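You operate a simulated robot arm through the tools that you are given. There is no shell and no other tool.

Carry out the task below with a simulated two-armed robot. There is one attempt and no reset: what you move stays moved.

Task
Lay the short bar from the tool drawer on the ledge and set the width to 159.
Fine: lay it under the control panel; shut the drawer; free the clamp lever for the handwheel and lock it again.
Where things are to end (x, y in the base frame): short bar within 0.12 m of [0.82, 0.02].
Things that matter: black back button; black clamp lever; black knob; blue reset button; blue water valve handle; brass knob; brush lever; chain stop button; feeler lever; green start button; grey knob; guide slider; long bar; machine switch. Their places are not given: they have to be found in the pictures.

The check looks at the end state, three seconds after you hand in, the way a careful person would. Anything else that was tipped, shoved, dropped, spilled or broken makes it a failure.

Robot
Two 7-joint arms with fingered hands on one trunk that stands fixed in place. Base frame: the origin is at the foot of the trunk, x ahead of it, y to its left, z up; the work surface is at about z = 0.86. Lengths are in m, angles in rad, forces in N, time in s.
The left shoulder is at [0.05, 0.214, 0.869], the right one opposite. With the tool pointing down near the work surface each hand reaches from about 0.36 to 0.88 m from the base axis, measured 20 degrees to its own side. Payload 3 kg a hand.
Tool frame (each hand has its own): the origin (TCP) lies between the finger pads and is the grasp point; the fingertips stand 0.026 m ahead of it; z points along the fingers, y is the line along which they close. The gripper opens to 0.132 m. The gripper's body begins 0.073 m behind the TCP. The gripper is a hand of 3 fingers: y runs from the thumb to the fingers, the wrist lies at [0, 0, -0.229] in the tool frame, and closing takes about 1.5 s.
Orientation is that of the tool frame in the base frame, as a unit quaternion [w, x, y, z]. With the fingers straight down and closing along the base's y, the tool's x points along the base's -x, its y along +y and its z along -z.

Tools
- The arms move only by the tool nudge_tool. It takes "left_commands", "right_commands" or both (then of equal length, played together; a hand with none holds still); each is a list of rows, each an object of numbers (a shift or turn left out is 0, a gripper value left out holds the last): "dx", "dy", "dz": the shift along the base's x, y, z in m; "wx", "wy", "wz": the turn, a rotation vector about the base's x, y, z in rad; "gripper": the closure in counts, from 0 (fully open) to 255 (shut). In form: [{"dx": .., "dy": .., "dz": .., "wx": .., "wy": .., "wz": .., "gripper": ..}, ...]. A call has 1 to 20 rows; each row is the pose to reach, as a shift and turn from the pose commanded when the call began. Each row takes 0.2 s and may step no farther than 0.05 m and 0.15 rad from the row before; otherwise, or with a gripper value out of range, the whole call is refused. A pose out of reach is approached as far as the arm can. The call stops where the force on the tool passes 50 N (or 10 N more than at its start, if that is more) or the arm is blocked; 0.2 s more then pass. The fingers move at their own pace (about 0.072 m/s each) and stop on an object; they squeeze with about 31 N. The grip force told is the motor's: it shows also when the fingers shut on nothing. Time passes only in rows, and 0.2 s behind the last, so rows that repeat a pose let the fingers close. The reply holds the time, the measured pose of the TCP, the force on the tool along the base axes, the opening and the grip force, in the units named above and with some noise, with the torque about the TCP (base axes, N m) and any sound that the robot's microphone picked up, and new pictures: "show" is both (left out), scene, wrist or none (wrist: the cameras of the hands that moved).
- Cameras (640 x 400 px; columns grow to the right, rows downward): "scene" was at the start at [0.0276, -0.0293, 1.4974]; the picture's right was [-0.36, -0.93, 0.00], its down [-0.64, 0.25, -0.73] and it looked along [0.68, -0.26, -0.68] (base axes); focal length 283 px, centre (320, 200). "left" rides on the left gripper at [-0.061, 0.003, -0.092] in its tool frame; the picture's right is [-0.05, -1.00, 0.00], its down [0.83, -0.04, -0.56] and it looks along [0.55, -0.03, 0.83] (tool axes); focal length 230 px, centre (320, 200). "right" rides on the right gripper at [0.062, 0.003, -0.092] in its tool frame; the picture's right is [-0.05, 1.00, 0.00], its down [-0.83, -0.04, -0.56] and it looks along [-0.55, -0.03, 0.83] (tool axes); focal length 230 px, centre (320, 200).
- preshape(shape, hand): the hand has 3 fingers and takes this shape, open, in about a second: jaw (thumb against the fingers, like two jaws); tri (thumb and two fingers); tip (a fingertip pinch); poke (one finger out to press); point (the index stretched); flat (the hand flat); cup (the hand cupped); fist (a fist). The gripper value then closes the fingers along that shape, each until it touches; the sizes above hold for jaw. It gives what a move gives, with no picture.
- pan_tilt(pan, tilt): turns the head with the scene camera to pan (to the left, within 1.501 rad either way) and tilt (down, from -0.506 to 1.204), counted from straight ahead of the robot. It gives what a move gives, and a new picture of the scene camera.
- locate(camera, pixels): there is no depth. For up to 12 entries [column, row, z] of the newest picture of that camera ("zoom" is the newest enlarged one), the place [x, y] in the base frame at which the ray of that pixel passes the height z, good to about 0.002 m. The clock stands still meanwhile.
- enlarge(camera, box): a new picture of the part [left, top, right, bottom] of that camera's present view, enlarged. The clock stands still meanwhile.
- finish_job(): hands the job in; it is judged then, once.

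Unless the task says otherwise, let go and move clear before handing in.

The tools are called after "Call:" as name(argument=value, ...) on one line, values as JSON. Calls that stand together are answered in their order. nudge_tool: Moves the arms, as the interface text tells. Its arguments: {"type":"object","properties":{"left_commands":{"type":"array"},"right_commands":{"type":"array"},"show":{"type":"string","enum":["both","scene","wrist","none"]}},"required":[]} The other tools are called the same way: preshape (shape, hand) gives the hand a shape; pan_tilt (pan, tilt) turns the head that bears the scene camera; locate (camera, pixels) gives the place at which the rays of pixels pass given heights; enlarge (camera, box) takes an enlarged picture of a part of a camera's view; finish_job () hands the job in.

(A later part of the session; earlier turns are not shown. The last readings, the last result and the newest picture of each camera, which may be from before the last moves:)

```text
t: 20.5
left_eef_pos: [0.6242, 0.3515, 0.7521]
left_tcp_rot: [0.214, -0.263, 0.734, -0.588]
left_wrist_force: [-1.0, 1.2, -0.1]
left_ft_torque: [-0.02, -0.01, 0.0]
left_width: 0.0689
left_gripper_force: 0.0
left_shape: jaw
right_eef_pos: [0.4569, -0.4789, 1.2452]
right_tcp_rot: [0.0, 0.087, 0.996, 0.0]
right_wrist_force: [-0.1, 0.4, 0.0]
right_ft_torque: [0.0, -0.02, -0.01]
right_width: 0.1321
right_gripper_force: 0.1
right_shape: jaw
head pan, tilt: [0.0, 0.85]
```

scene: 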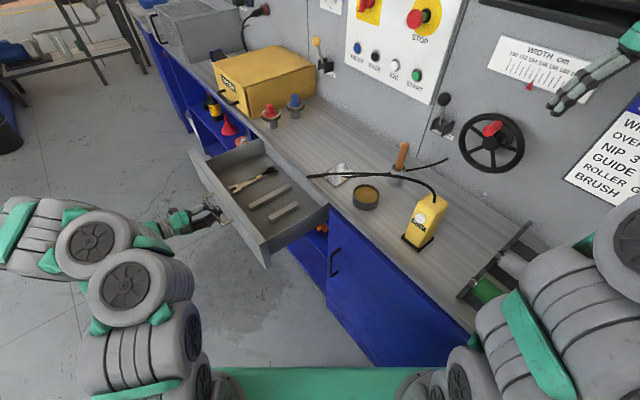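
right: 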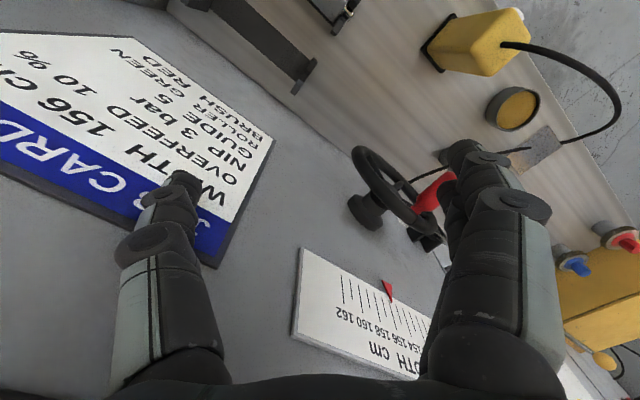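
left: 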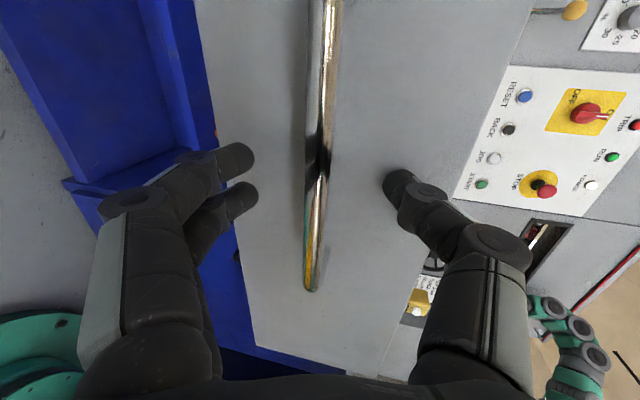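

The hand is open around the handle. I'll back off along the outward direction and then rise.

Call:
nudge_tool(left_commands=[{"dx": -0.019, "dy": 0.023}, {"dx": -0.038, "dy": 0.046}, {"dx": -0.058, "dy": 0.069}, {"dx": -0.077, "dy": 0.092}, {"dx": -0.077, "dy": 0.092, "dz": 0.05}, {"dx": -0.077, "dy": 0.092, "dz": 0.1}, {"dx": -0.077, "dy": 0.092, "dz": 0.15}, {"dx": -0.077, "dy": 0.092, "dz": 0.2}, {"dx": -0.077, "dy": 0.092, "dz": 0.25}, {"dx": -0.077, "dy": 0.092, "dz": 0.3}], show="both")

```text
t: 22.7
left_eef_pos: [0.546, 0.4446, 1.0517]
left_tcp_rot: [0.213, -0.264, 0.734, -0.588]
left_wrist_force: [1.6, 0.0, 0.1]
left_ft_torque: [0.01, 0.0, -0.02]
left_width: 0.0697
left_gripper_force: 0.1
left_shape: jaw
right_eef_pos: [0.4565, -0.4789, 1.2433]
right_tcp_rot: [0.0, 0.087, 0.996, -0.001]
right_wrist_force: [-0.5, -0.8, 0.1]
right_ft_torque: [0.01, -0.02, 0.0]
right_width: 0.1321
right_gripper_force: 0.1
right_shape: jaw
head pan, tilt: [0.0, 0.85]
```

scene: 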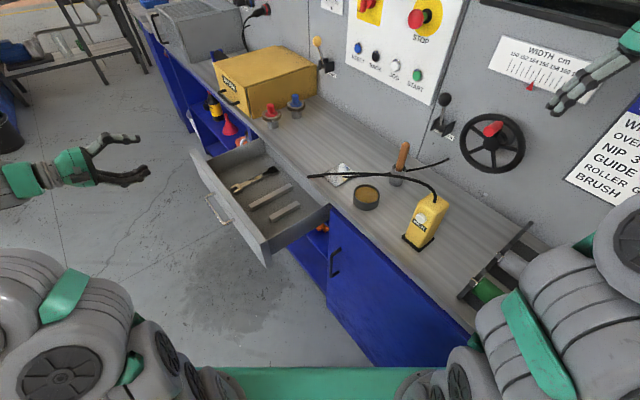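
left: 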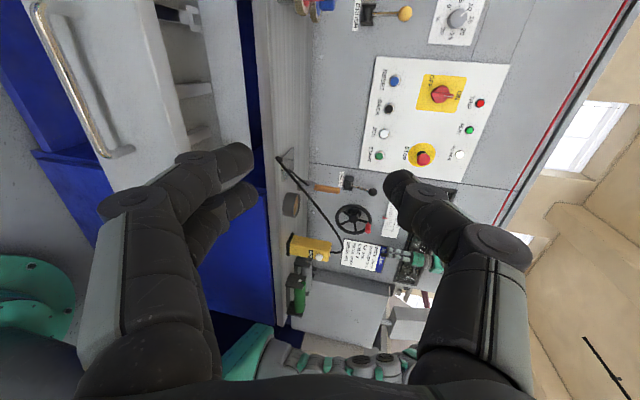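

The drawer stays open. Now I roll the left hand by 90° about its pointing axis so it will close across the bar (along the wall direction).

Call:
nudge_tool(left_commands=[{"wx": 0.09, "wy": -0.107, "wz": -0.0315}, {"wx": 0.18, "wy": -0.213, "wz": -0.063}, {"wx": 0.27, "wy": -0.32, "wz": -0.0945}, {"wx": 0.359, "wy": -0.427, "wz": -0.126}, {"wx": 0.449, "wy": -0.534, "wz": -0.157}, {"wx": 0.539, "wy": -0.641, "wz": -0.189}, {"wx": 0.629, "wy": -0.748, "wz": -0.22}, {"wx": 0.719, "wy": -0.855, "wz": -0.252}, {"wx": 0.809, "wy": -0.962, "wz": -0.283}, {"wx": 0.898, "wy": -1.068, "wz": -0.315}, {"wx": 0.987, "wy": -1.173, "wz": -0.345}], show="none")

Call:
nudge_tool(left_commands=[{"wx": 0.096, "wy": 0.08}, {"wx": 0.192, "wy": 0.161}, {"wx": 0.287, "wy": 0.241}, {"wx": 0.383, "wy": 0.3215}, {"wx": 0.479, "wy": 0.402}, {"wx": 0.567, "wy": 0.476}], show="both")

```text
t: 25.1
left_eef_pos: [0.5477, 0.443, 1.0521]
left_tcp_rot: [0.564, 0.334, 0.709, -0.262]
left_wrist_force: [0.3, 0.8, -0.2]
left_ft_torque: [0.01, 0.0, -0.01]
left_width: 0.0697
left_gripper_force: 0.1
left_shape: jaw
right_eef_pos: [0.4561, -0.4792, 1.2434]
right_tcp_rot: [0.001, 0.088, 0.996, 0.0]
right_wrist_force: [0.9, 0.5, 1.1]
right_ft_torque: [0.0, 0.0, 0.02]
right_width: 0.1321
right_gripper_force: 0.0
right_shape: jaw
head pan, tilt: [0.0, 0.85]
```

```text
t: 26.5
left_eef_pos: [0.5483, 0.442, 1.0528]
left_tcp_rot: [0.269, 0.406, 0.865, -0.125]
left_wrist_force: [0.1, -0.1, -0.4]
left_ft_torque: [-0.02, -0.05, 0.03]
left_width: 0.0694
left_gripper_force: 0.1
left_shape: jaw
right_eef_pos: [0.4565, -0.4783, 1.244]
right_tcp_rot: [0.001, 0.087, 0.996, 0.0]
right_wrist_force: [-0.2, -0.3, 0.5]
right_ft_torque: [0.0, 0.01, 0.0]
right_width: 0.1322
right_gripper_force: 0.0
right_shape: jaw
head pan, tilt: [0.0, 0.85]
```

scene: 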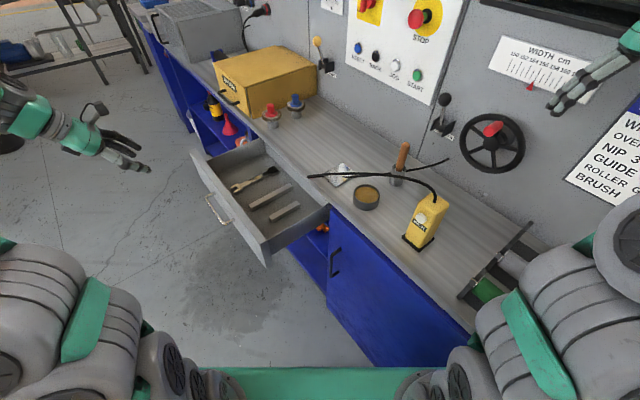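
left: 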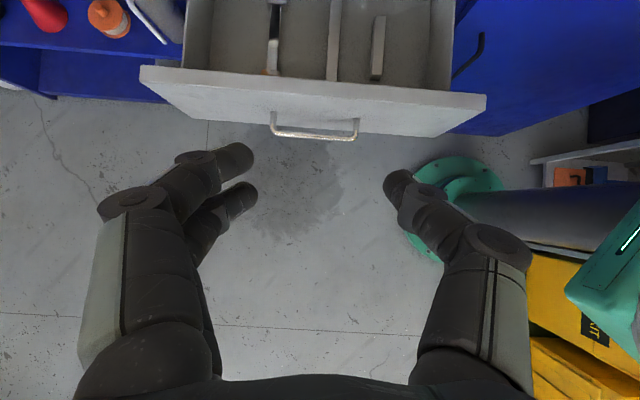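

The hand now points down and toward the wall with closing axis along the wall. I'll move it above the drawer to view the short bar.

Call:
nudge_tool(left_commands=[{"dx": 0.01, "dy": -0.04, "dz": -0.015}, {"dx": 0.02, "dy": -0.08, "dz": -0.03}, {"dx": 0.03, "dy": -0.12, "dz": -0.045}, {"dx": 0.04, "dy": -0.16, "dz": -0.06}, {"dx": 0.05, "dy": -0.2, "dz": -0.08}, {"dx": 0.06, "dy": -0.235, "dz": -0.1}], show="both")

Call:
enlarge(camera="scene", box=[180, 120, 340, 280])

```text
t: 27.9
left_eef_pos: [0.6057, 0.2072, 0.9524]
left_tcp_rot: [0.269, 0.406, 0.865, -0.125]
left_wrist_force: [0.0, -0.2, 0.2]
left_ft_torque: [0.01, -0.04, 0.02]
left_width: 0.0693
left_gripper_force: 0.1
left_shape: jaw
right_eef_pos: [0.4566, -0.4796, 1.243]
right_tcp_rot: [0.0, 0.087, 0.996, 0.0]
right_wrist_force: [0.6, 0.7, -0.7]
right_ft_torque: [-0.02, 0.02, 0.0]
right_width: 0.1322
right_gripper_force: 0.0
right_shape: jaw
head pan, tilt: [0.0, 0.85]
```

scene: 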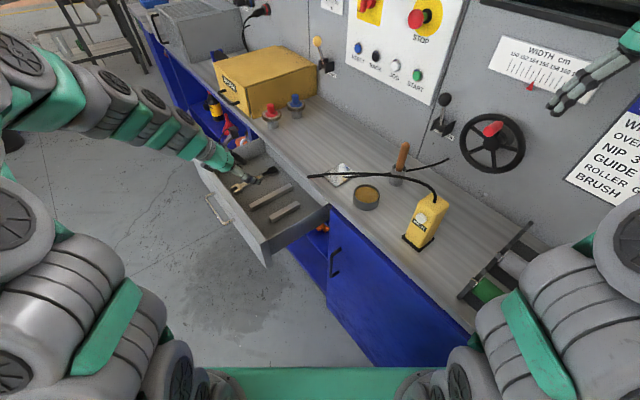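
left: 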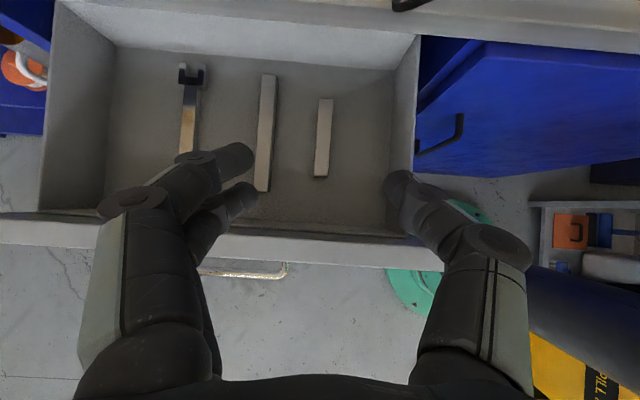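

```text
2.50 times, centred on (260, 200) of scene
```

zoom: 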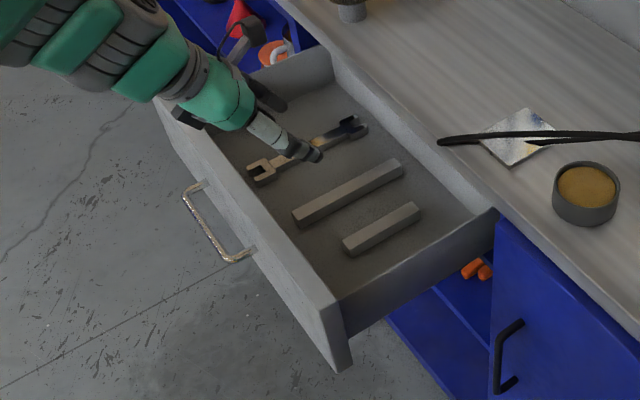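

I'll enlarge the left-hand view of the short bar to triangulate its height and ends.

Call:
enlarge(camera="left", box=[230, 60, 420, 200])

Call:
locate(camera="zoom", pixels=[[320, 200, 0.7]])

```text
2.86 times, centred on (325, 130) of left
```

zoom: 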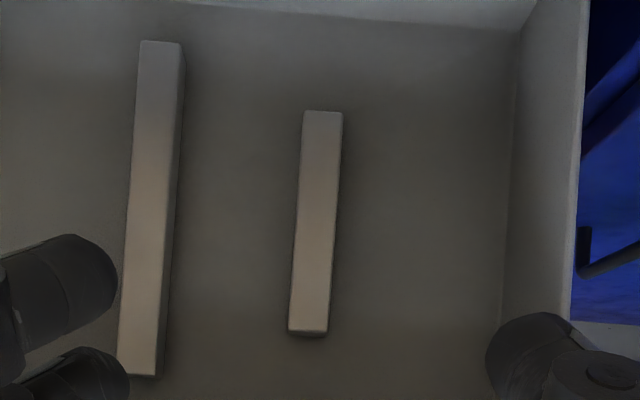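

```text
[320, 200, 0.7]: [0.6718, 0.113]
```

Call:
locate(camera="zoom", pixels=[[323, 113, 0.7], [323, 113, 0.72], [323, 113, 0.74], [308, 330, 0.7], [308, 330, 0.72], [308, 330, 0.74], [289, 330, 0.72], [328, 330, 0.72], [513, 200, 0.72], [522, 30, 0.7]])

Call:
locate(camera="scene", pixels=[[298.4, 202.8, 0.7], [298.4, 202.8, 0.72], [298.4, 202.8, 0.74], [270.8, 216.8, 0.7], [270.8, 216.8, 0.72], [270.8, 216.8, 0.74]])

```text
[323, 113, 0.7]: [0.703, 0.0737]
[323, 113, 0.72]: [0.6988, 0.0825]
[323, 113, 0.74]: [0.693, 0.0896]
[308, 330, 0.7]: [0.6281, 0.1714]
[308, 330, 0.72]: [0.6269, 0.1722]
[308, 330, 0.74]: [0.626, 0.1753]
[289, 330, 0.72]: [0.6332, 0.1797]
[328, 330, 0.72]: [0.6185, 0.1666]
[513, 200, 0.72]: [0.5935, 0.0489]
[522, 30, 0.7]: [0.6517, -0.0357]
```

```text
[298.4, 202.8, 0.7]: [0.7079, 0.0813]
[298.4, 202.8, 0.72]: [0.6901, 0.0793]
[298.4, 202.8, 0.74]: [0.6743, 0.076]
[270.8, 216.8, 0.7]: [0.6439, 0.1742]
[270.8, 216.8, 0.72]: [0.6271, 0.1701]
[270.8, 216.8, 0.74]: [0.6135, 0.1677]
```

The short bar: ends (0.627,0.172) and (0.698,0.080), top at z≈0.716, width 0.02. I'll move above its centre and descend to just above it.

Call:
nudge_tool(left_commands=[{"dx": 0.025, "dy": -0.036, "dz": 0.0}, {"dx": 0.049, "dy": -0.072, "dz": -0.02}, {"dx": 0.049, "dy": -0.072, "dz": -0.06}, {"dx": 0.049, "dy": -0.072, "dz": -0.1}, {"dx": 0.049, "dy": -0.072, "dz": -0.14}, {"dx": 0.049, "dy": -0.072, "dz": -0.17}, {"dx": 0.049, "dy": -0.072, "dz": -0.185}], show="both")

Call:
enlarge(camera="scene", box=[180, 120, 340, 280])

```text
t: 29.5
left_eef_pos: [0.6562, 0.135, 0.7668]
left_tcp_rot: [0.268, 0.406, 0.865, -0.126]
left_wrist_force: [-0.1, -0.9, 0.2]
left_ft_torque: [0.04, -0.02, 0.03]
left_width: 0.0693
left_gripper_force: 0.0
left_shape: jaw
right_eef_pos: [0.4561, -0.4796, 1.2436]
right_tcp_rot: [0.001, 0.088, 0.996, 0.0]
right_wrist_force: [-0.5, 0.3, -0.1]
right_ft_torque: [0.0, 0.0, -0.03]
right_width: 0.1319
right_gripper_force: 0.0
right_shape: jaw
head pan, tilt: [0.0, 0.85]
```

scene: 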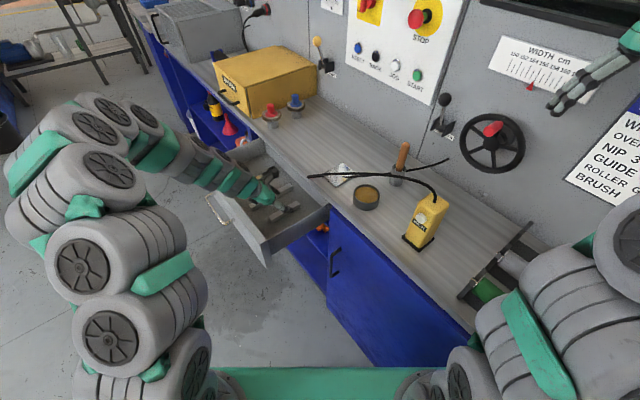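
left: 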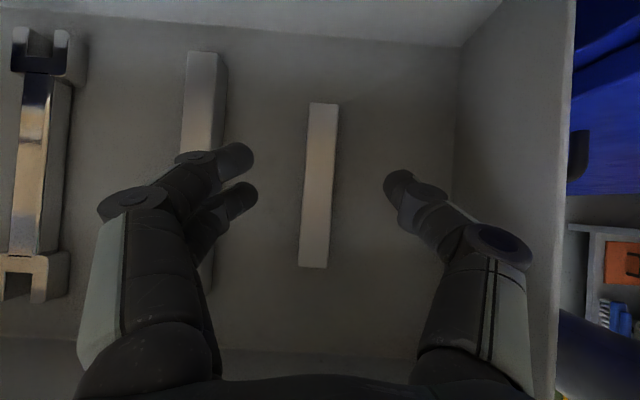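

```text
2.50 times, centred on (260, 200) of scene
```

zoom: 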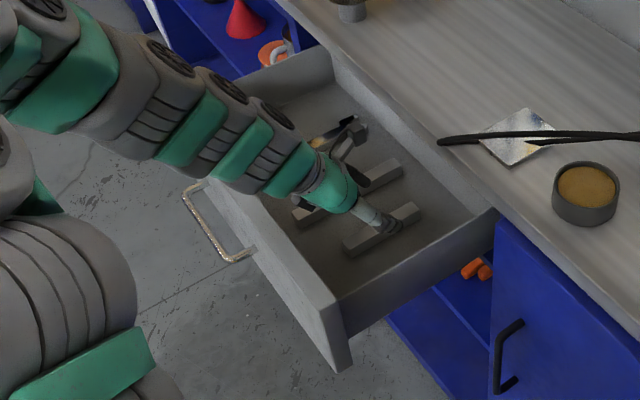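

The bar is centred between thumb and fingers, with the long bar clear on the left. I'll descend the last 0.04 m slowly.

Call:
nudge_tool(left_commands=[{"dz": -0.01}, {"dz": -0.02}, {"dz": -0.03}, {"dz": -0.036}, {"dz": -0.04}], show="wrist")

```text
t: 30.7
left_eef_pos: [0.6566, 0.1352, 0.7264]
left_tcp_rot: [0.268, 0.407, 0.864, -0.125]
left_wrist_force: [-0.7, -0.4, -0.7]
left_ft_torque: [-0.02, -0.02, -0.03]
left_width: 0.0695
left_gripper_force: 0.1
left_shape: jaw
right_eef_pos: [0.4549, -0.4798, 1.2435]
right_tcp_rot: [0.001, 0.087, 0.996, 0.0]
right_wrist_force: [-0.2, 0.0, 0.0]
right_ft_torque: [0.03, -0.01, 0.01]
right_width: 0.1319
right_gripper_force: 0.0
right_shape: jaw
head pan, tilt: [0.0, 0.85]
```

left: 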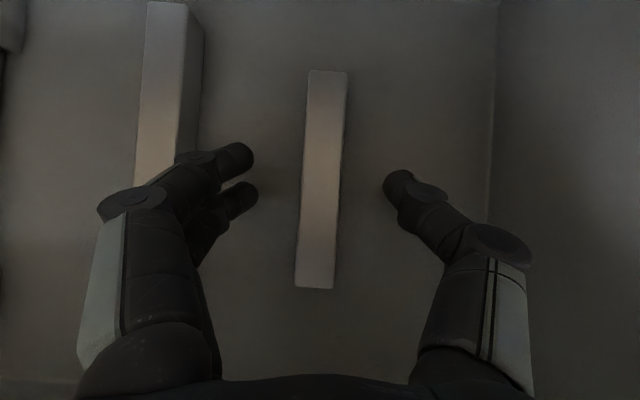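

No contact with the floor yet and the bar sits between the pads. I'll close the grip.

Call:
nudge_tool(left_commands=[{"gripper": 255}, {}, {}, {}, {}, {}], show="wrist")

```text
t: 32.1
left_eef_pos: [0.6567, 0.1353, 0.7276]
left_tcp_rot: [0.269, 0.406, 0.864, -0.126]
left_wrist_force: [2.3, 0.7, 7.8]
left_ft_torque: [-0.06, -0.26, 0.11]
left_width: 0.0153
left_gripper_force: 30.5
left_shape: jaw
right_eef_pos: [0.4561, -0.4786, 1.2441]
right_tcp_rot: [0.0, 0.088, 0.996, 0.001]
right_wrist_force: [-0.2, 0.2, 0.4]
right_ft_torque: [0.01, -0.02, -0.01]
right_width: 0.1318
right_gripper_force: 0.1
right_shape: jaw
head pan, tilt: [0.0, 0.85]
```

left: 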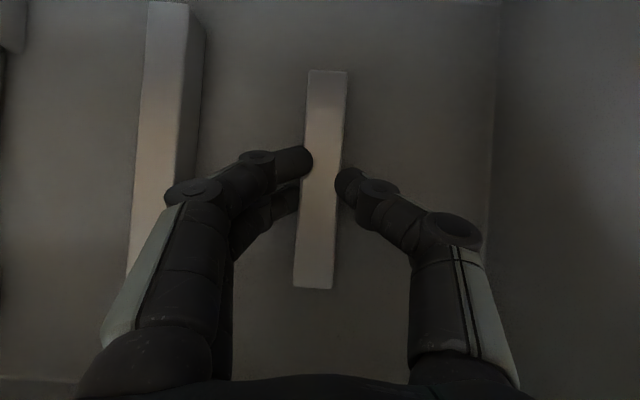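

The fingers hold the bar (width 0.015). I'll lift gently and check it follows.

Call:
nudge_tool(left_commands=[{"dz": 0.01}, {"dz": 0.025}, {"dz": 0.045}, {"dz": 0.07}, {"dz": 0.07}], show="both")

Call:
enlarge(camera="scene", box=[180, 120, 340, 280])

```text
t: 33.3
left_eef_pos: [0.6551, 0.1361, 0.7973]
left_tcp_rot: [0.269, 0.406, 0.864, -0.126]
left_wrist_force: [-0.4, 0.2, -0.9]
left_ft_torque: [0.03, -0.03, -0.01]
left_width: 0.0152
left_gripper_force: 30.8
left_shape: jaw
right_eef_pos: [0.456, -0.4792, 1.2443]
right_tcp_rot: [0.0, 0.088, 0.996, 0.0]
right_wrist_force: [0.0, -0.1, 0.5]
right_ft_torque: [-0.02, 0.0, 0.01]
right_width: 0.132
right_gripper_force: 0.2
right_shape: jaw
head pan, tilt: [0.0, 0.85]
```

scene: 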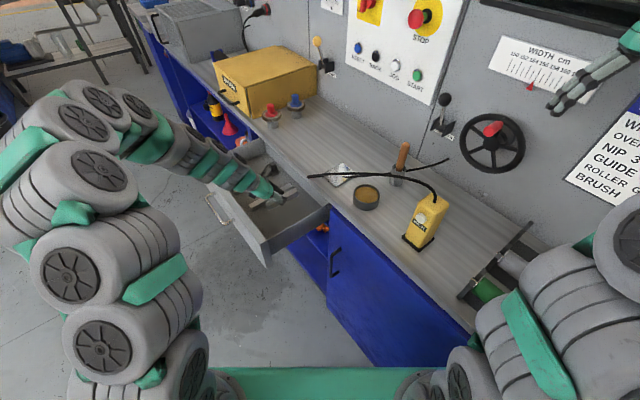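
left: 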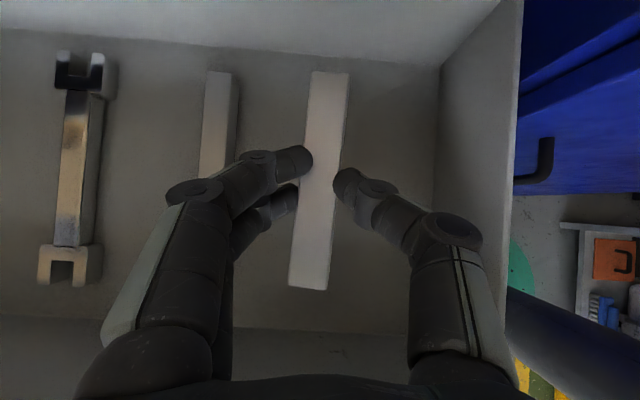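

```text
2.50 times, centred on (260, 200) of scene
```

zoom: 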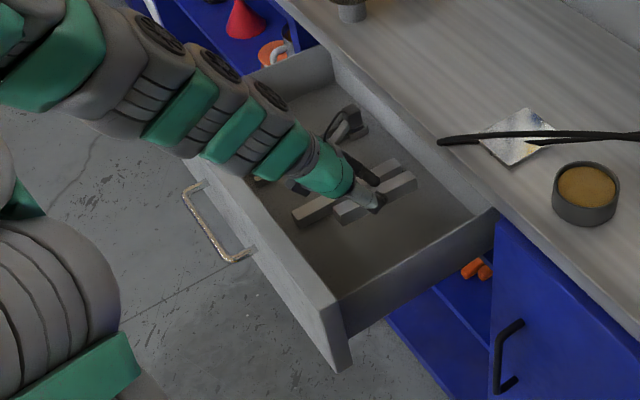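

The bar came up with the hand. I'll shift 0.03 m outward to clear the ledge lip, then raise to well above the ledge.

Call:
nudge_tool(left_commands=[{"dx": -0.01, "dy": 0.0115}, {"dx": -0.0195, "dy": 0.023}, {"dx": -0.0195, "dy": 0.023, "dz": 0.04}, {"dx": -0.0195, "dy": 0.023, "dz": 0.08}, {"dx": -0.0195, "dy": 0.023, "dz": 0.12}, {"dx": -0.0195, "dy": 0.023, "dz": 0.16}, {"dx": -0.0195, "dy": 0.023, "dz": 0.16}], show="both")

Call:
enlarge(camera="scene", box=[180, 80, 380, 220])

```text
t: 34.9
left_eef_pos: [0.6382, 0.1598, 0.9577]
left_tcp_rot: [0.269, 0.405, 0.865, -0.126]
left_wrist_force: [-0.4, -0.8, -1.6]
left_ft_torque: [-0.03, 0.0, 0.0]
left_width: 0.015
left_gripper_force: 30.5
left_shape: jaw
right_eef_pos: [0.4556, -0.4788, 1.2424]
right_tcp_rot: [0.0, 0.087, 0.996, -0.001]
right_wrist_force: [-0.3, 0.6, 0.1]
right_ft_torque: [-0.02, -0.01, 0.02]
right_width: 0.1319
right_gripper_force: 0.0
right_shape: jaw
head pan, tilt: [0.0, 0.85]
```

scene: 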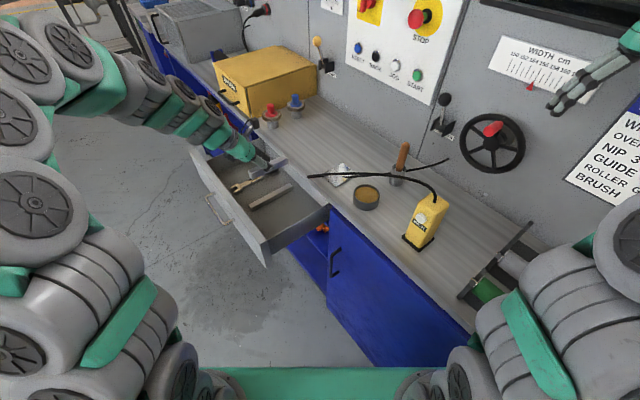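
left: 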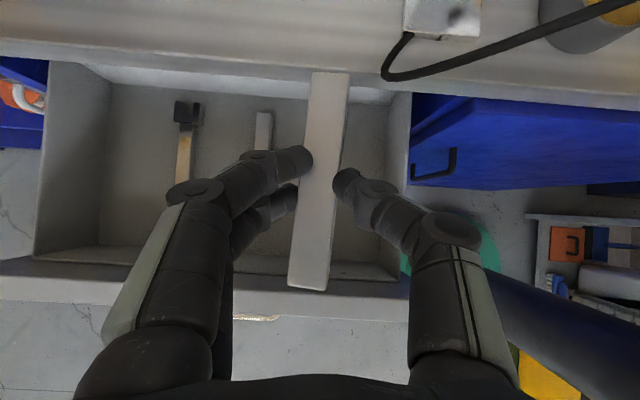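

```text
2.86 times, centred on (280, 150) of scene
```

zoom: 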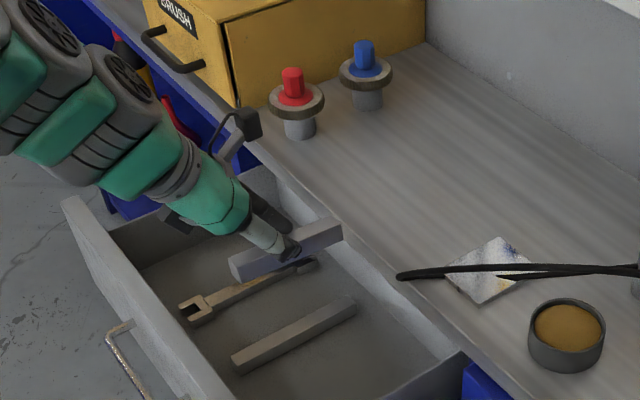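

The bar is securely held above the drawer. I'll shift 0.05 m along the wall (away from the cable) and then carry it over the ledge to near (0.815,0.025).

Call:
nudge_tool(left_commands=[{"dx": 0.019, "dy": 0.016}, {"dx": 0.038, "dy": 0.032}, {"dx": 0.064, "dy": 0.0}, {"dx": 0.091, "dy": -0.032}, {"dx": 0.118, "dy": -0.064}, {"dx": 0.145, "dy": -0.096}, {"dx": 0.171, "dy": -0.127}, {"dx": 0.171, "dy": -0.127}], show="both")

Call:
enlarge(camera="scene", box=[240, 80, 400, 200])

```text
t: 36.7
left_eef_pos: [0.8089, 0.033, 0.9565]
left_tcp_rot: [0.27, 0.405, 0.865, -0.125]
left_wrist_force: [-0.6, -0.8, -0.9]
left_ft_torque: [0.01, 0.01, 0.01]
left_width: 0.0148
left_gripper_force: 30.7
left_shape: jaw
right_eef_pos: [0.4562, -0.4792, 1.243]
right_tcp_rot: [0.0, 0.087, 0.996, 0.001]
right_wrist_force: [-0.1, -0.6, 0.2]
right_ft_torque: [-0.01, -0.02, 0.02]
right_width: 0.1321
right_gripper_force: 0.0
right_shape: jaw
head pan, tilt: [0.0, 0.85]
```

scene: 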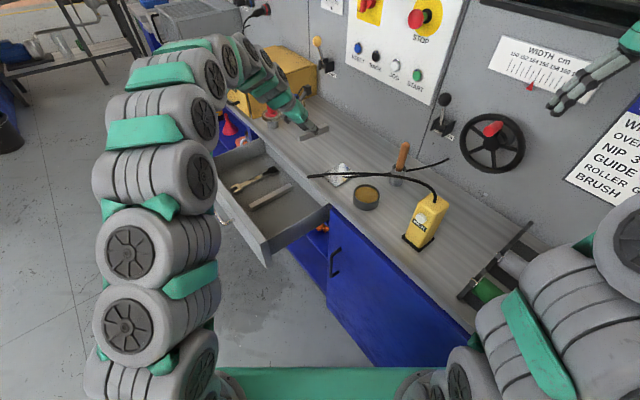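
left: 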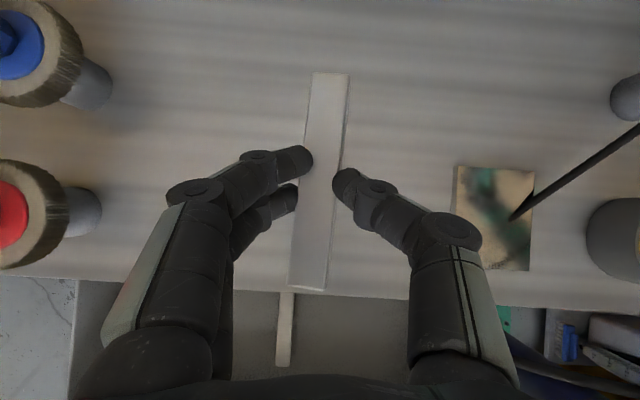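

```text
3.33 times, centred on (320, 140) of scene
```

zoom: 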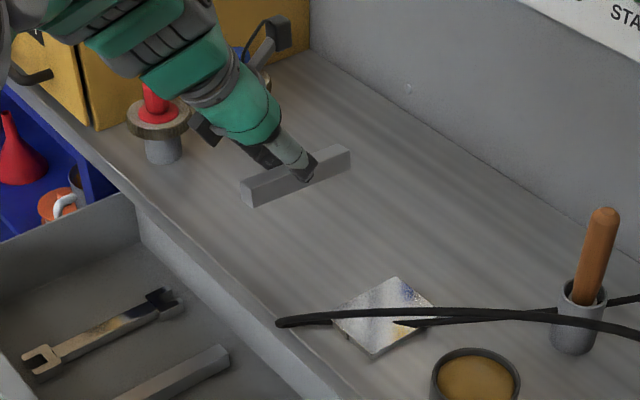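

The spot below is clear; I'll lower the bar toward the ledge, stopping close to the expected contact height (TCP ≈ 0.892).

Call:
nudge_tool(left_commands=[{"dz": -0.02}, {"dz": -0.04}, {"dz": -0.052}, {"dz": -0.058}, {"dz": -0.06}], show="wrist")

Call:
enlarge(camera="scene", box=[260, 90, 380, 180])

```text
t: 37.9
left_eef_pos: [0.8095, 0.0317, 0.8971]
left_tcp_rot: [0.269, 0.405, 0.865, -0.125]
left_wrist_force: [-1.4, 0.6, 6.6]
left_ft_torque: [-0.11, -0.06, -0.01]
left_width: 0.0153
left_gripper_force: 31.2
left_shape: jaw
right_eef_pos: [0.455, -0.4794, 1.2437]
right_tcp_rot: [-0.001, 0.087, 0.996, 0.0]
right_wrist_force: [-0.7, -0.1, -0.8]
right_ft_torque: [0.02, -0.01, -0.05]
right_width: 0.1321
right_gripper_force: 0.2
right_shape: jaw
head pan, tilt: [0.0, 0.85]
```

left: 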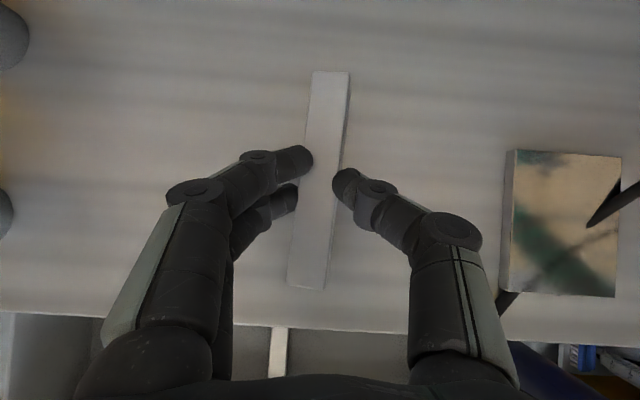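

```text
4.44 times, centred on (320, 135) of scene
```

zoom: 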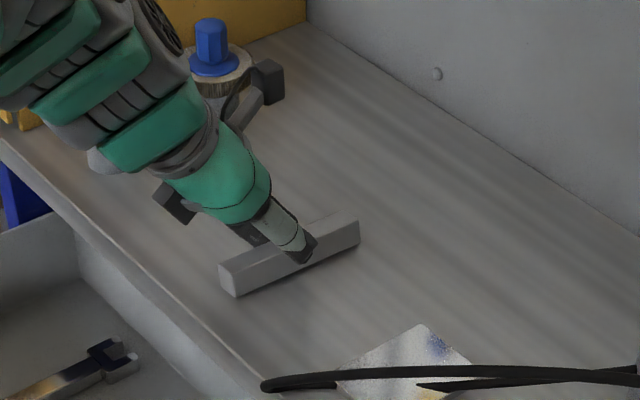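

Contact starts (6.6 N upward at TCP z 0.897). I'll press 3 mm further to seat it flat, and check.

Call:
nudge_tool(left_commands=[{"dz": -0.0015}, {"dz": -0.003}, {"dz": -0.003}], show="none")

```text
t: 38.7
left_eef_pos: [0.8082, 0.0325, 0.8959]
left_tcp_rot: [0.271, 0.406, 0.864, -0.125]
left_wrist_force: [-5.0, -2.4, 37.5]
left_ft_torque: [-0.33, -0.42, -0.06]
left_width: 0.0165
left_gripper_force: 31.0
left_shape: jaw
right_eef_pos: [0.4548, -0.4796, 1.2438]
right_tcp_rot: [0.0, 0.088, 0.996, -0.001]
right_wrist_force: [0.4, 0.3, 0.1]
right_ft_torque: [0.0, 0.0, 0.01]
right_width: 0.1319
right_gripper_force: 0.1
right_shape: jaw
head pan, tilt: [0.0, 0.85]
```

The bar is seated (37 N). I'll ease up 2 mm and open the fingers.

Call:
nudge_tool(left_commands=[{"dz": 0.002, "gripper": 255}, {"dz": 0.002, "gripper": 200}, {"dz": 0.002, "gripper": 140}, {"dz": 0.002}, {"dz": 0.002}, {"dz": 0.002}], show="wrist")

Call:
enlarge(camera="scene", box=[260, 90, 380, 180])

```text
t: 40.1
left_eef_pos: [0.8079, 0.0343, 0.8966]
left_tcp_rot: [0.268, 0.406, 0.864, -0.127]
left_wrist_force: [-0.5, 0.0, -0.2]
left_ft_torque: [0.0, -0.01, -0.01]
left_width: 0.0588
left_gripper_force: 0.1
left_shape: jaw
right_eef_pos: [0.4554, -0.4801, 1.2431]
right_tcp_rot: [-0.001, 0.087, 0.996, -0.001]
right_wrist_force: [-0.2, 0.0, 0.5]
right_ft_torque: [0.0, -0.01, 0.01]
right_width: 0.1317
right_gripper_force: 0.1
right_shape: jaw
head pan, tilt: [0.0, 0.85]
```

left: 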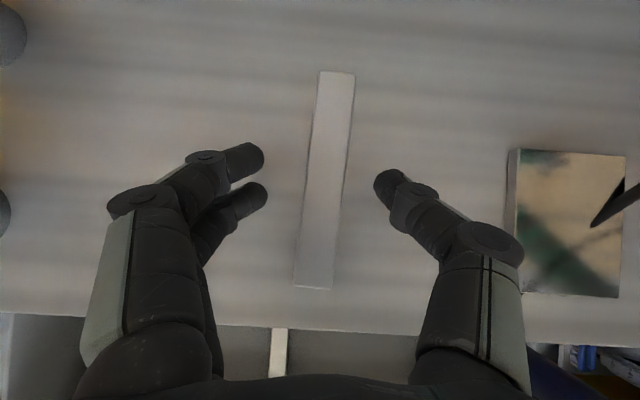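

```text
4.44 times, centred on (320, 135) of scene
```

zoom: 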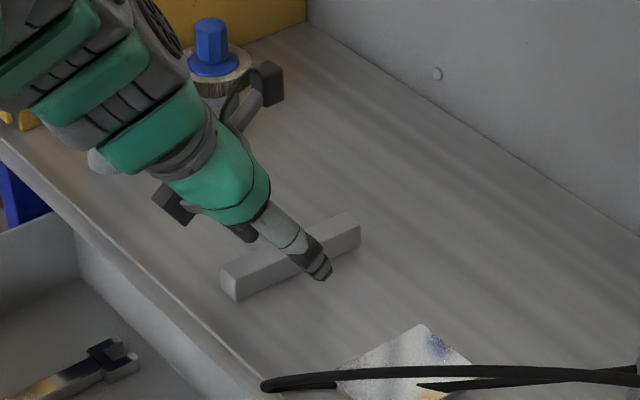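

The short bar lies flat on the ledge, released. I'll retreat back along the finger direction and up.

Call:
nudge_tool(left_commands=[{"dx": -0.009, "dy": 0.011, "dz": 0.021}, {"dx": -0.022, "dy": 0.026, "dz": 0.05}, {"dx": -0.036, "dy": 0.043, "dz": 0.083}, {"dx": -0.05, "dy": 0.06, "dz": 0.12}, {"dx": -0.075, "dy": 0.09, "dz": 0.14}, {"dx": -0.1, "dy": 0.12, "dz": 0.14}, {"dx": -0.125, "dy": 0.15, "dz": 0.14}, {"dx": -0.15, "dy": 0.18, "dz": 0.14}, {"dx": -0.175, "dy": 0.21, "dz": 0.14}, {"dx": -0.2, "dy": 0.24, "dz": 0.14}, {"dx": -0.225, "dy": 0.27, "dz": 0.14}, {"dx": -0.25, "dy": 0.3, "dz": 0.14}], show="both")

Call:
enlarge(camera="scene", box=[240, 80, 400, 200])

```text
t: 42.7
left_eef_pos: [0.5586, 0.333, 1.0358]
left_tcp_rot: [0.269, 0.406, 0.864, -0.125]
left_wrist_force: [0.4, 0.0, 0.1]
left_ft_torque: [0.01, 0.0, 0.02]
left_width: 0.0593
left_gripper_force: 0.2
left_shape: jaw
right_eef_pos: [0.4562, -0.4806, 1.2439]
right_tcp_rot: [-0.001, 0.088, 0.996, 0.001]
right_wrist_force: [-0.6, 0.4, 0.3]
right_ft_torque: [0.0, -0.01, 0.0]
right_width: 0.1319
right_gripper_force: 0.0
right_shape: jaw
head pan, tilt: [0.0, 0.85]
```

scene: 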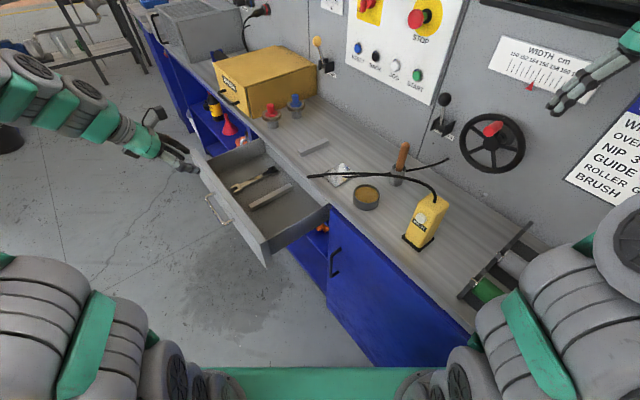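
left: 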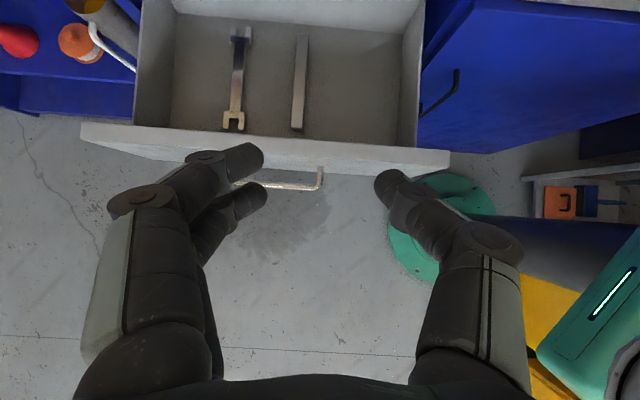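

```text
3.33 times, centred on (320, 140) of scene
```

zoom: 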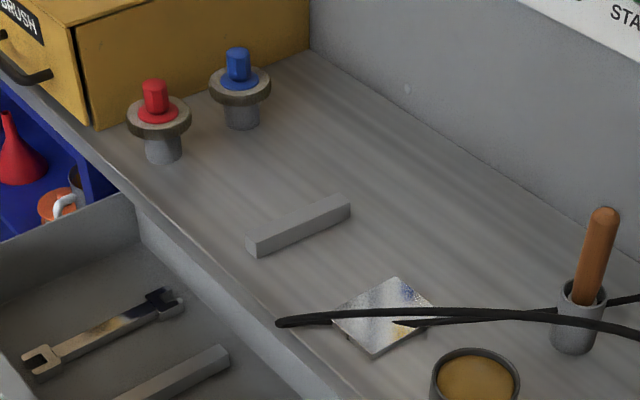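

The bar rests on the ledge. Next I tilt the hand nearly horizontal, close the fingers and go to a pose in front of the drawer face to push it shut.

Call:
locate(camera="zoom", pixels=[[300, 222, 0.88], [248, 242, 0.88], [350, 205, 0.88]])

Call:
nudge_tool(left_commands=[{"wx": -0.096, "wy": -0.08, "dx": -0.005, "dy": 0.02, "gripper": 255}, {"wx": -0.192, "wy": -0.161, "dx": -0.01, "dy": 0.04}, {"wx": -0.287, "wy": -0.241, "dx": -0.015, "dy": 0.06}, {"wx": -0.383, "wy": -0.3215, "dx": -0.02, "dy": 0.08}, {"wx": -0.479, "wy": -0.402, "dx": -0.025, "dy": 0.1}, {"wx": -0.575, "wy": -0.482, "dx": -0.03, "dy": 0.111}, {"wx": -0.64, "wy": -0.537, "dx": -0.03, "dy": 0.111, "dz": -0.04}, {"wx": -0.64, "wy": -0.537, "dx": -0.03, "dy": 0.111, "dz": -0.085}, {"wx": -0.64, "wy": -0.537, "dx": -0.03, "dy": 0.111, "dz": -0.13}, {"wx": -0.64, "wy": -0.537, "dx": -0.03, "dy": 0.111, "dz": -0.175}, {"wx": -0.64, "wy": -0.537, "dx": -0.03, "dy": 0.111, "dz": -0.22}, {"wx": -0.64, "wy": -0.537, "dx": -0.03, "dy": 0.111, "dz": -0.24}], show="both")

```text
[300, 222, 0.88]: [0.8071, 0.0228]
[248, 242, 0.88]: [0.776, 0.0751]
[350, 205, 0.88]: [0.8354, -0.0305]
```

```text
t: 45.3
left_eef_pos: [0.5282, 0.4458, 0.795]
left_tcp_rot: [0.597, 0.32, 0.681, -0.278]
left_wrist_force: [-1.3, -0.9, -1.1]
left_ft_torque: [0.0, 0.03, 0.01]
left_width: 0.0
left_gripper_force: 31.2
left_shape: jaw
right_eef_pos: [0.4551, -0.4794, 1.2432]
right_tcp_rot: [0.0, 0.087, 0.996, 0.0]
right_wrist_force: [-0.1, -0.4, 0.5]
right_ft_torque: [0.0, 0.0, 0.0]
right_width: 0.1321
right_gripper_force: 0.0
right_shape: jaw
head pan, tilt: [0.0, 0.85]
```

scene: 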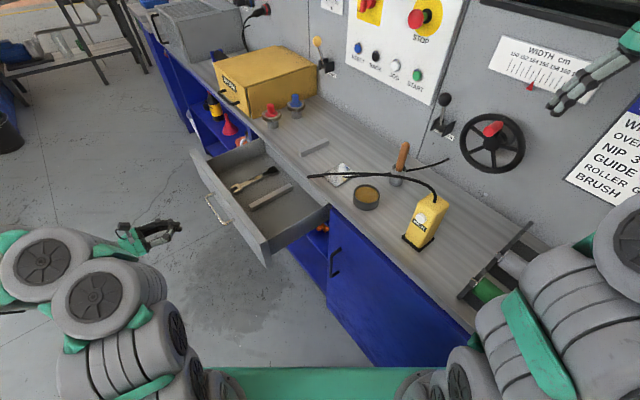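
left: 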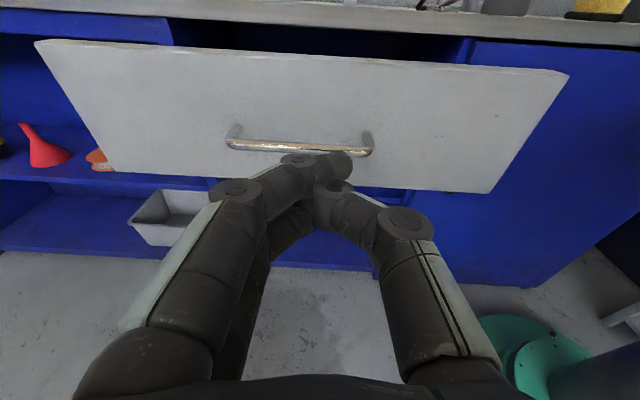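

Bar centre measured at (0.806,0.022) — good. The closed fingertips aim at the drawer face above its handle; I'll push along the closing direction.

Call:
nudge_tool(left_commands=[{"dx": 0.0193, "dy": -0.023}, {"dx": 0.0386, "dy": -0.046}, {"dx": 0.0579, "dy": -0.069}, {"dx": 0.0772, "dy": -0.092}, {"dx": 0.09, "dy": -0.107}, {"dx": 0.103, "dy": -0.1226}, {"dx": 0.116, "dy": -0.138}, {"dx": 0.129, "dy": -0.153}], show="both")

```text
t: 47.1
left_eef_pos: [0.6588, 0.2911, 0.7958]
left_tcp_rot: [0.597, 0.32, 0.681, -0.277]
left_wrist_force: [-0.8, -0.9, 0.0]
left_ft_torque: [-0.03, 0.0, -0.01]
left_width: 0.0
left_gripper_force: 30.9
left_shape: jaw
right_eef_pos: [0.4555, -0.4798, 1.2433]
right_tcp_rot: [0.0, 0.087, 0.996, -0.001]
right_wrist_force: [0.0, -0.6, -0.1]
right_ft_torque: [0.0, 0.01, 0.01]
right_width: 0.1318
right_gripper_force: 0.1
right_shape: jaw
head pan, tilt: [0.0, 0.85]
```

scene: 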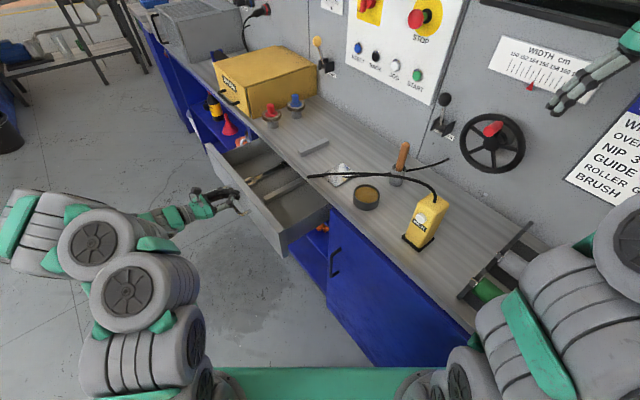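
left: 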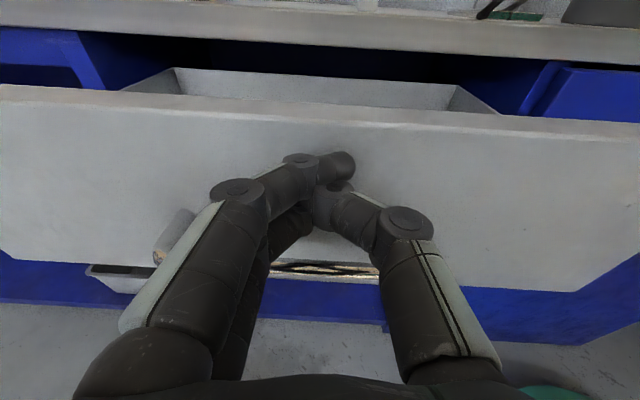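

The drawer is sliding in smoothly. I'll keep pushing another 0.18 m, slowing near the end.

Call:
nudge_tool(left_commands=[{"dx": 0.0129, "dy": -0.0153}, {"dx": 0.0257, "dy": -0.0306}, {"dx": 0.0386, "dy": -0.046}, {"dx": 0.0514, "dy": -0.0613}, {"dx": 0.0643, "dy": -0.0766}, {"dx": 0.0772, "dy": -0.0919}, {"dx": 0.09, "dy": -0.1072}, {"dx": 0.0997, "dy": -0.1187}, {"dx": 0.1061, "dy": -0.1264}, {"dx": 0.1125, "dy": -0.134}, {"dx": 0.119, "dy": -0.1417}], show="both")

```text
t: 49.5
left_eef_pos: [0.7773, 0.1509, 0.7958]
left_tcp_rot: [0.598, 0.319, 0.681, -0.277]
left_wrist_force: [-2.6, 4.9, 1.4]
left_ft_torque: [-0.09, 0.03, -0.03]
left_width: 0.0
left_gripper_force: 31.4
left_shape: jaw
right_eef_pos: [0.4565, -0.4787, 1.2435]
right_tcp_rot: [0.0, 0.087, 0.996, 0.0]
right_wrist_force: [-0.5, -0.6, 1.1]
right_ft_torque: [-0.01, -0.01, 0.02]
right_width: 0.1318
right_gripper_force: 0.1
right_shape: jaw
head pan, tilt: [0.0, 0.85]
```

scene: 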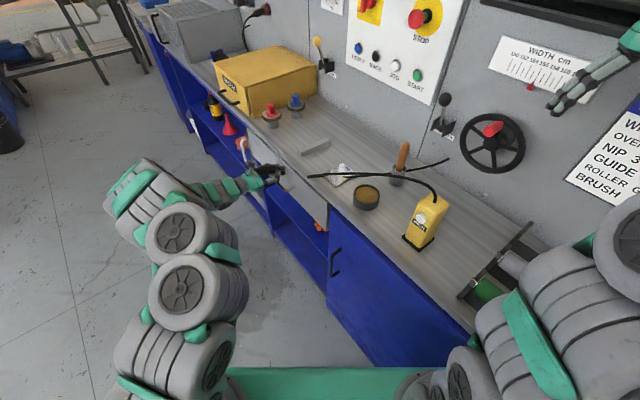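
left: 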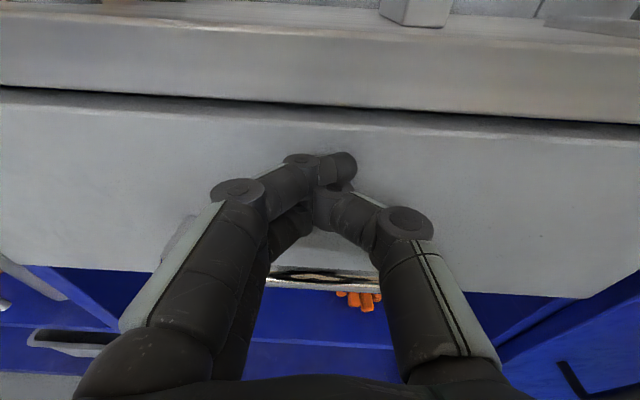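

The drawer looks shut; I'll press a little further until resistance confirms it is fully home.

Call:
nudge_tool(left_commands=[{"dx": 0.0019, "dy": -0.0023}, {"dx": 0.0039, "dy": -0.0046}, {"dx": 0.0058, "dy": -0.0069}, {"dx": 0.0077, "dy": -0.0092}], show="none")

```text
t: 50.3
left_eef_pos: [0.7809, 0.15, 0.7939]
left_tcp_rot: [0.598, 0.316, 0.684, -0.274]
left_wrist_force: [-31.0, 25.7, 4.5]
left_ft_torque: [-0.16, -0.16, -0.08]
left_width: 0.0001
left_gripper_force: 31.6
left_shape: jaw
right_eef_pos: [0.4551, -0.4776, 1.2443]
right_tcp_rot: [0.001, 0.088, 0.996, 0.0]
right_wrist_force: [0.2, 0.3, 0.0]
right_ft_torque: [0.02, -0.01, -0.01]
right_width: 0.132
right_gripper_force: 0.1
right_shape: jaw
head pan, tilt: [0.0, 0.85]
stopped in row 3 (left hand): the force on the tool passed its limit at 53 N (the readings are from after the stop); the commanded pose is now the measured one
```

The drawer hit its stop (53 N), so it is shut. I'll back the left hand straight out and park it to the left.

Call:
nudge_tool(left_commands=[{"dx": -0.0129, "dy": 0.0153, "dz": 0.004}, {"dx": -0.0386, "dy": 0.046, "dz": 0.006}, {"dx": -0.0643, "dy": 0.0766, "dz": 0.006}, {"dx": -0.09, "dy": 0.1072, "dz": 0.006}, {"dx": -0.1157, "dy": 0.138, "dz": 0.02}, {"dx": -0.1414, "dy": 0.1685, "dz": 0.05}, {"dx": -0.1671, "dy": 0.199, "dz": 0.09}, {"dx": -0.193, "dy": 0.23, "dz": 0.13}, {"dx": -0.22, "dy": 0.26, "dz": 0.16}, {"dx": -0.25, "dy": 0.29, "dz": 0.18}], show="scene")

Call:
enlarge(camera="scene", box=[230, 110, 390, 230])

```text
refused: row 7 steps farther than a row can; nothing moved
```

```text
3.33 times, centred on (310, 170) of scene
```

zoom: 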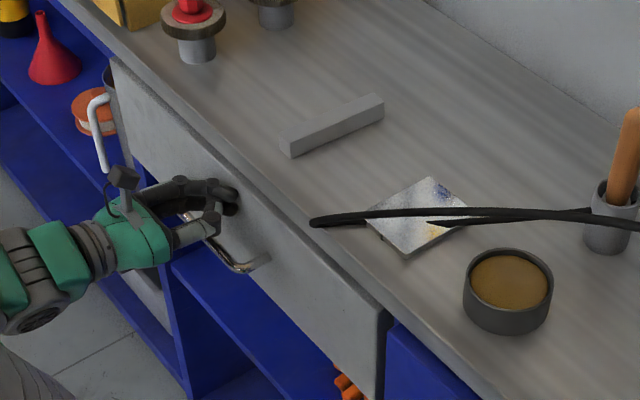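

The call was refused for step size; I'll repeat the retreat with smaller steps.

Call:
nudge_tool(left_commands=[{"dx": -0.0129, "dy": 0.0153, "dz": 0.004}, {"dx": -0.0386, "dy": 0.046, "dz": 0.006}, {"dx": -0.0643, "dy": 0.0766, "dz": 0.006}, {"dx": -0.09, "dy": 0.1072, "dz": 0.006}, {"dx": -0.1157, "dy": 0.138, "dz": 0.02}, {"dx": -0.137, "dy": 0.163, "dz": 0.05}, {"dx": -0.158, "dy": 0.188, "dz": 0.08}, {"dx": -0.18, "dy": 0.213, "dz": 0.11}, {"dx": -0.2, "dy": 0.238, "dz": 0.14}, {"dx": -0.22, "dy": 0.262, "dz": 0.17}], show="scene")

Call:
enlarge(camera="scene", box=[230, 110, 390, 230])

```text
t: 52.5
left_eef_pos: [0.5625, 0.4083, 0.9643]
left_tcp_rot: [0.598, 0.318, 0.682, -0.276]
left_wrist_force: [0.3, -0.3, 0.4]
left_ft_torque: [0.0, 0.04, 0.0]
left_width: 0.0
left_gripper_force: 30.4
left_shape: jaw
right_eef_pos: [0.4553, -0.48, 1.2436]
right_tcp_rot: [0.0, 0.088, 0.996, 0.0]
right_wrist_force: [-0.9, -0.5, 0.3]
right_ft_torque: [0.02, -0.01, 0.0]
right_width: 0.1315
right_gripper_force: 0.2
right_shape: jaw
head pan, tilt: [0.0, 0.85]
```

scene: 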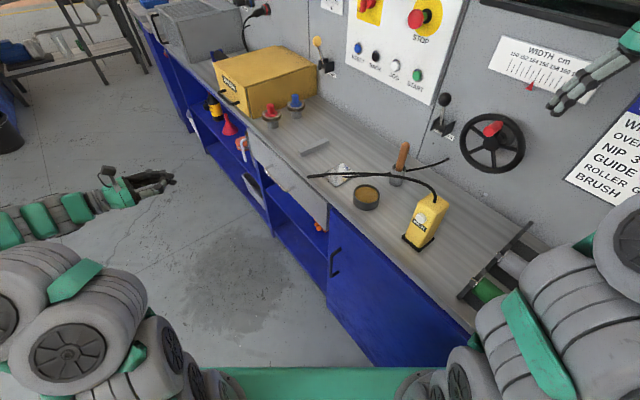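

```text
3.33 times, centred on (310, 170) of scene
```

zoom: 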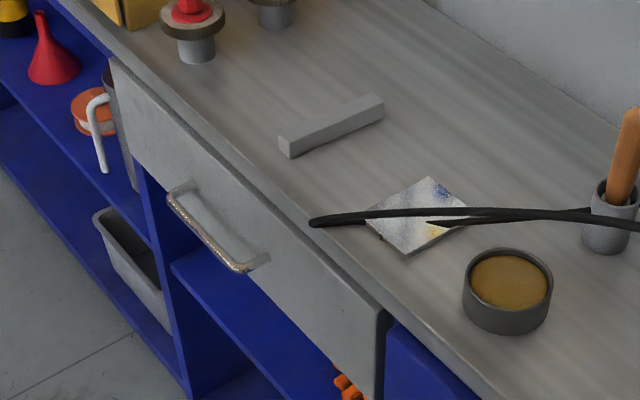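

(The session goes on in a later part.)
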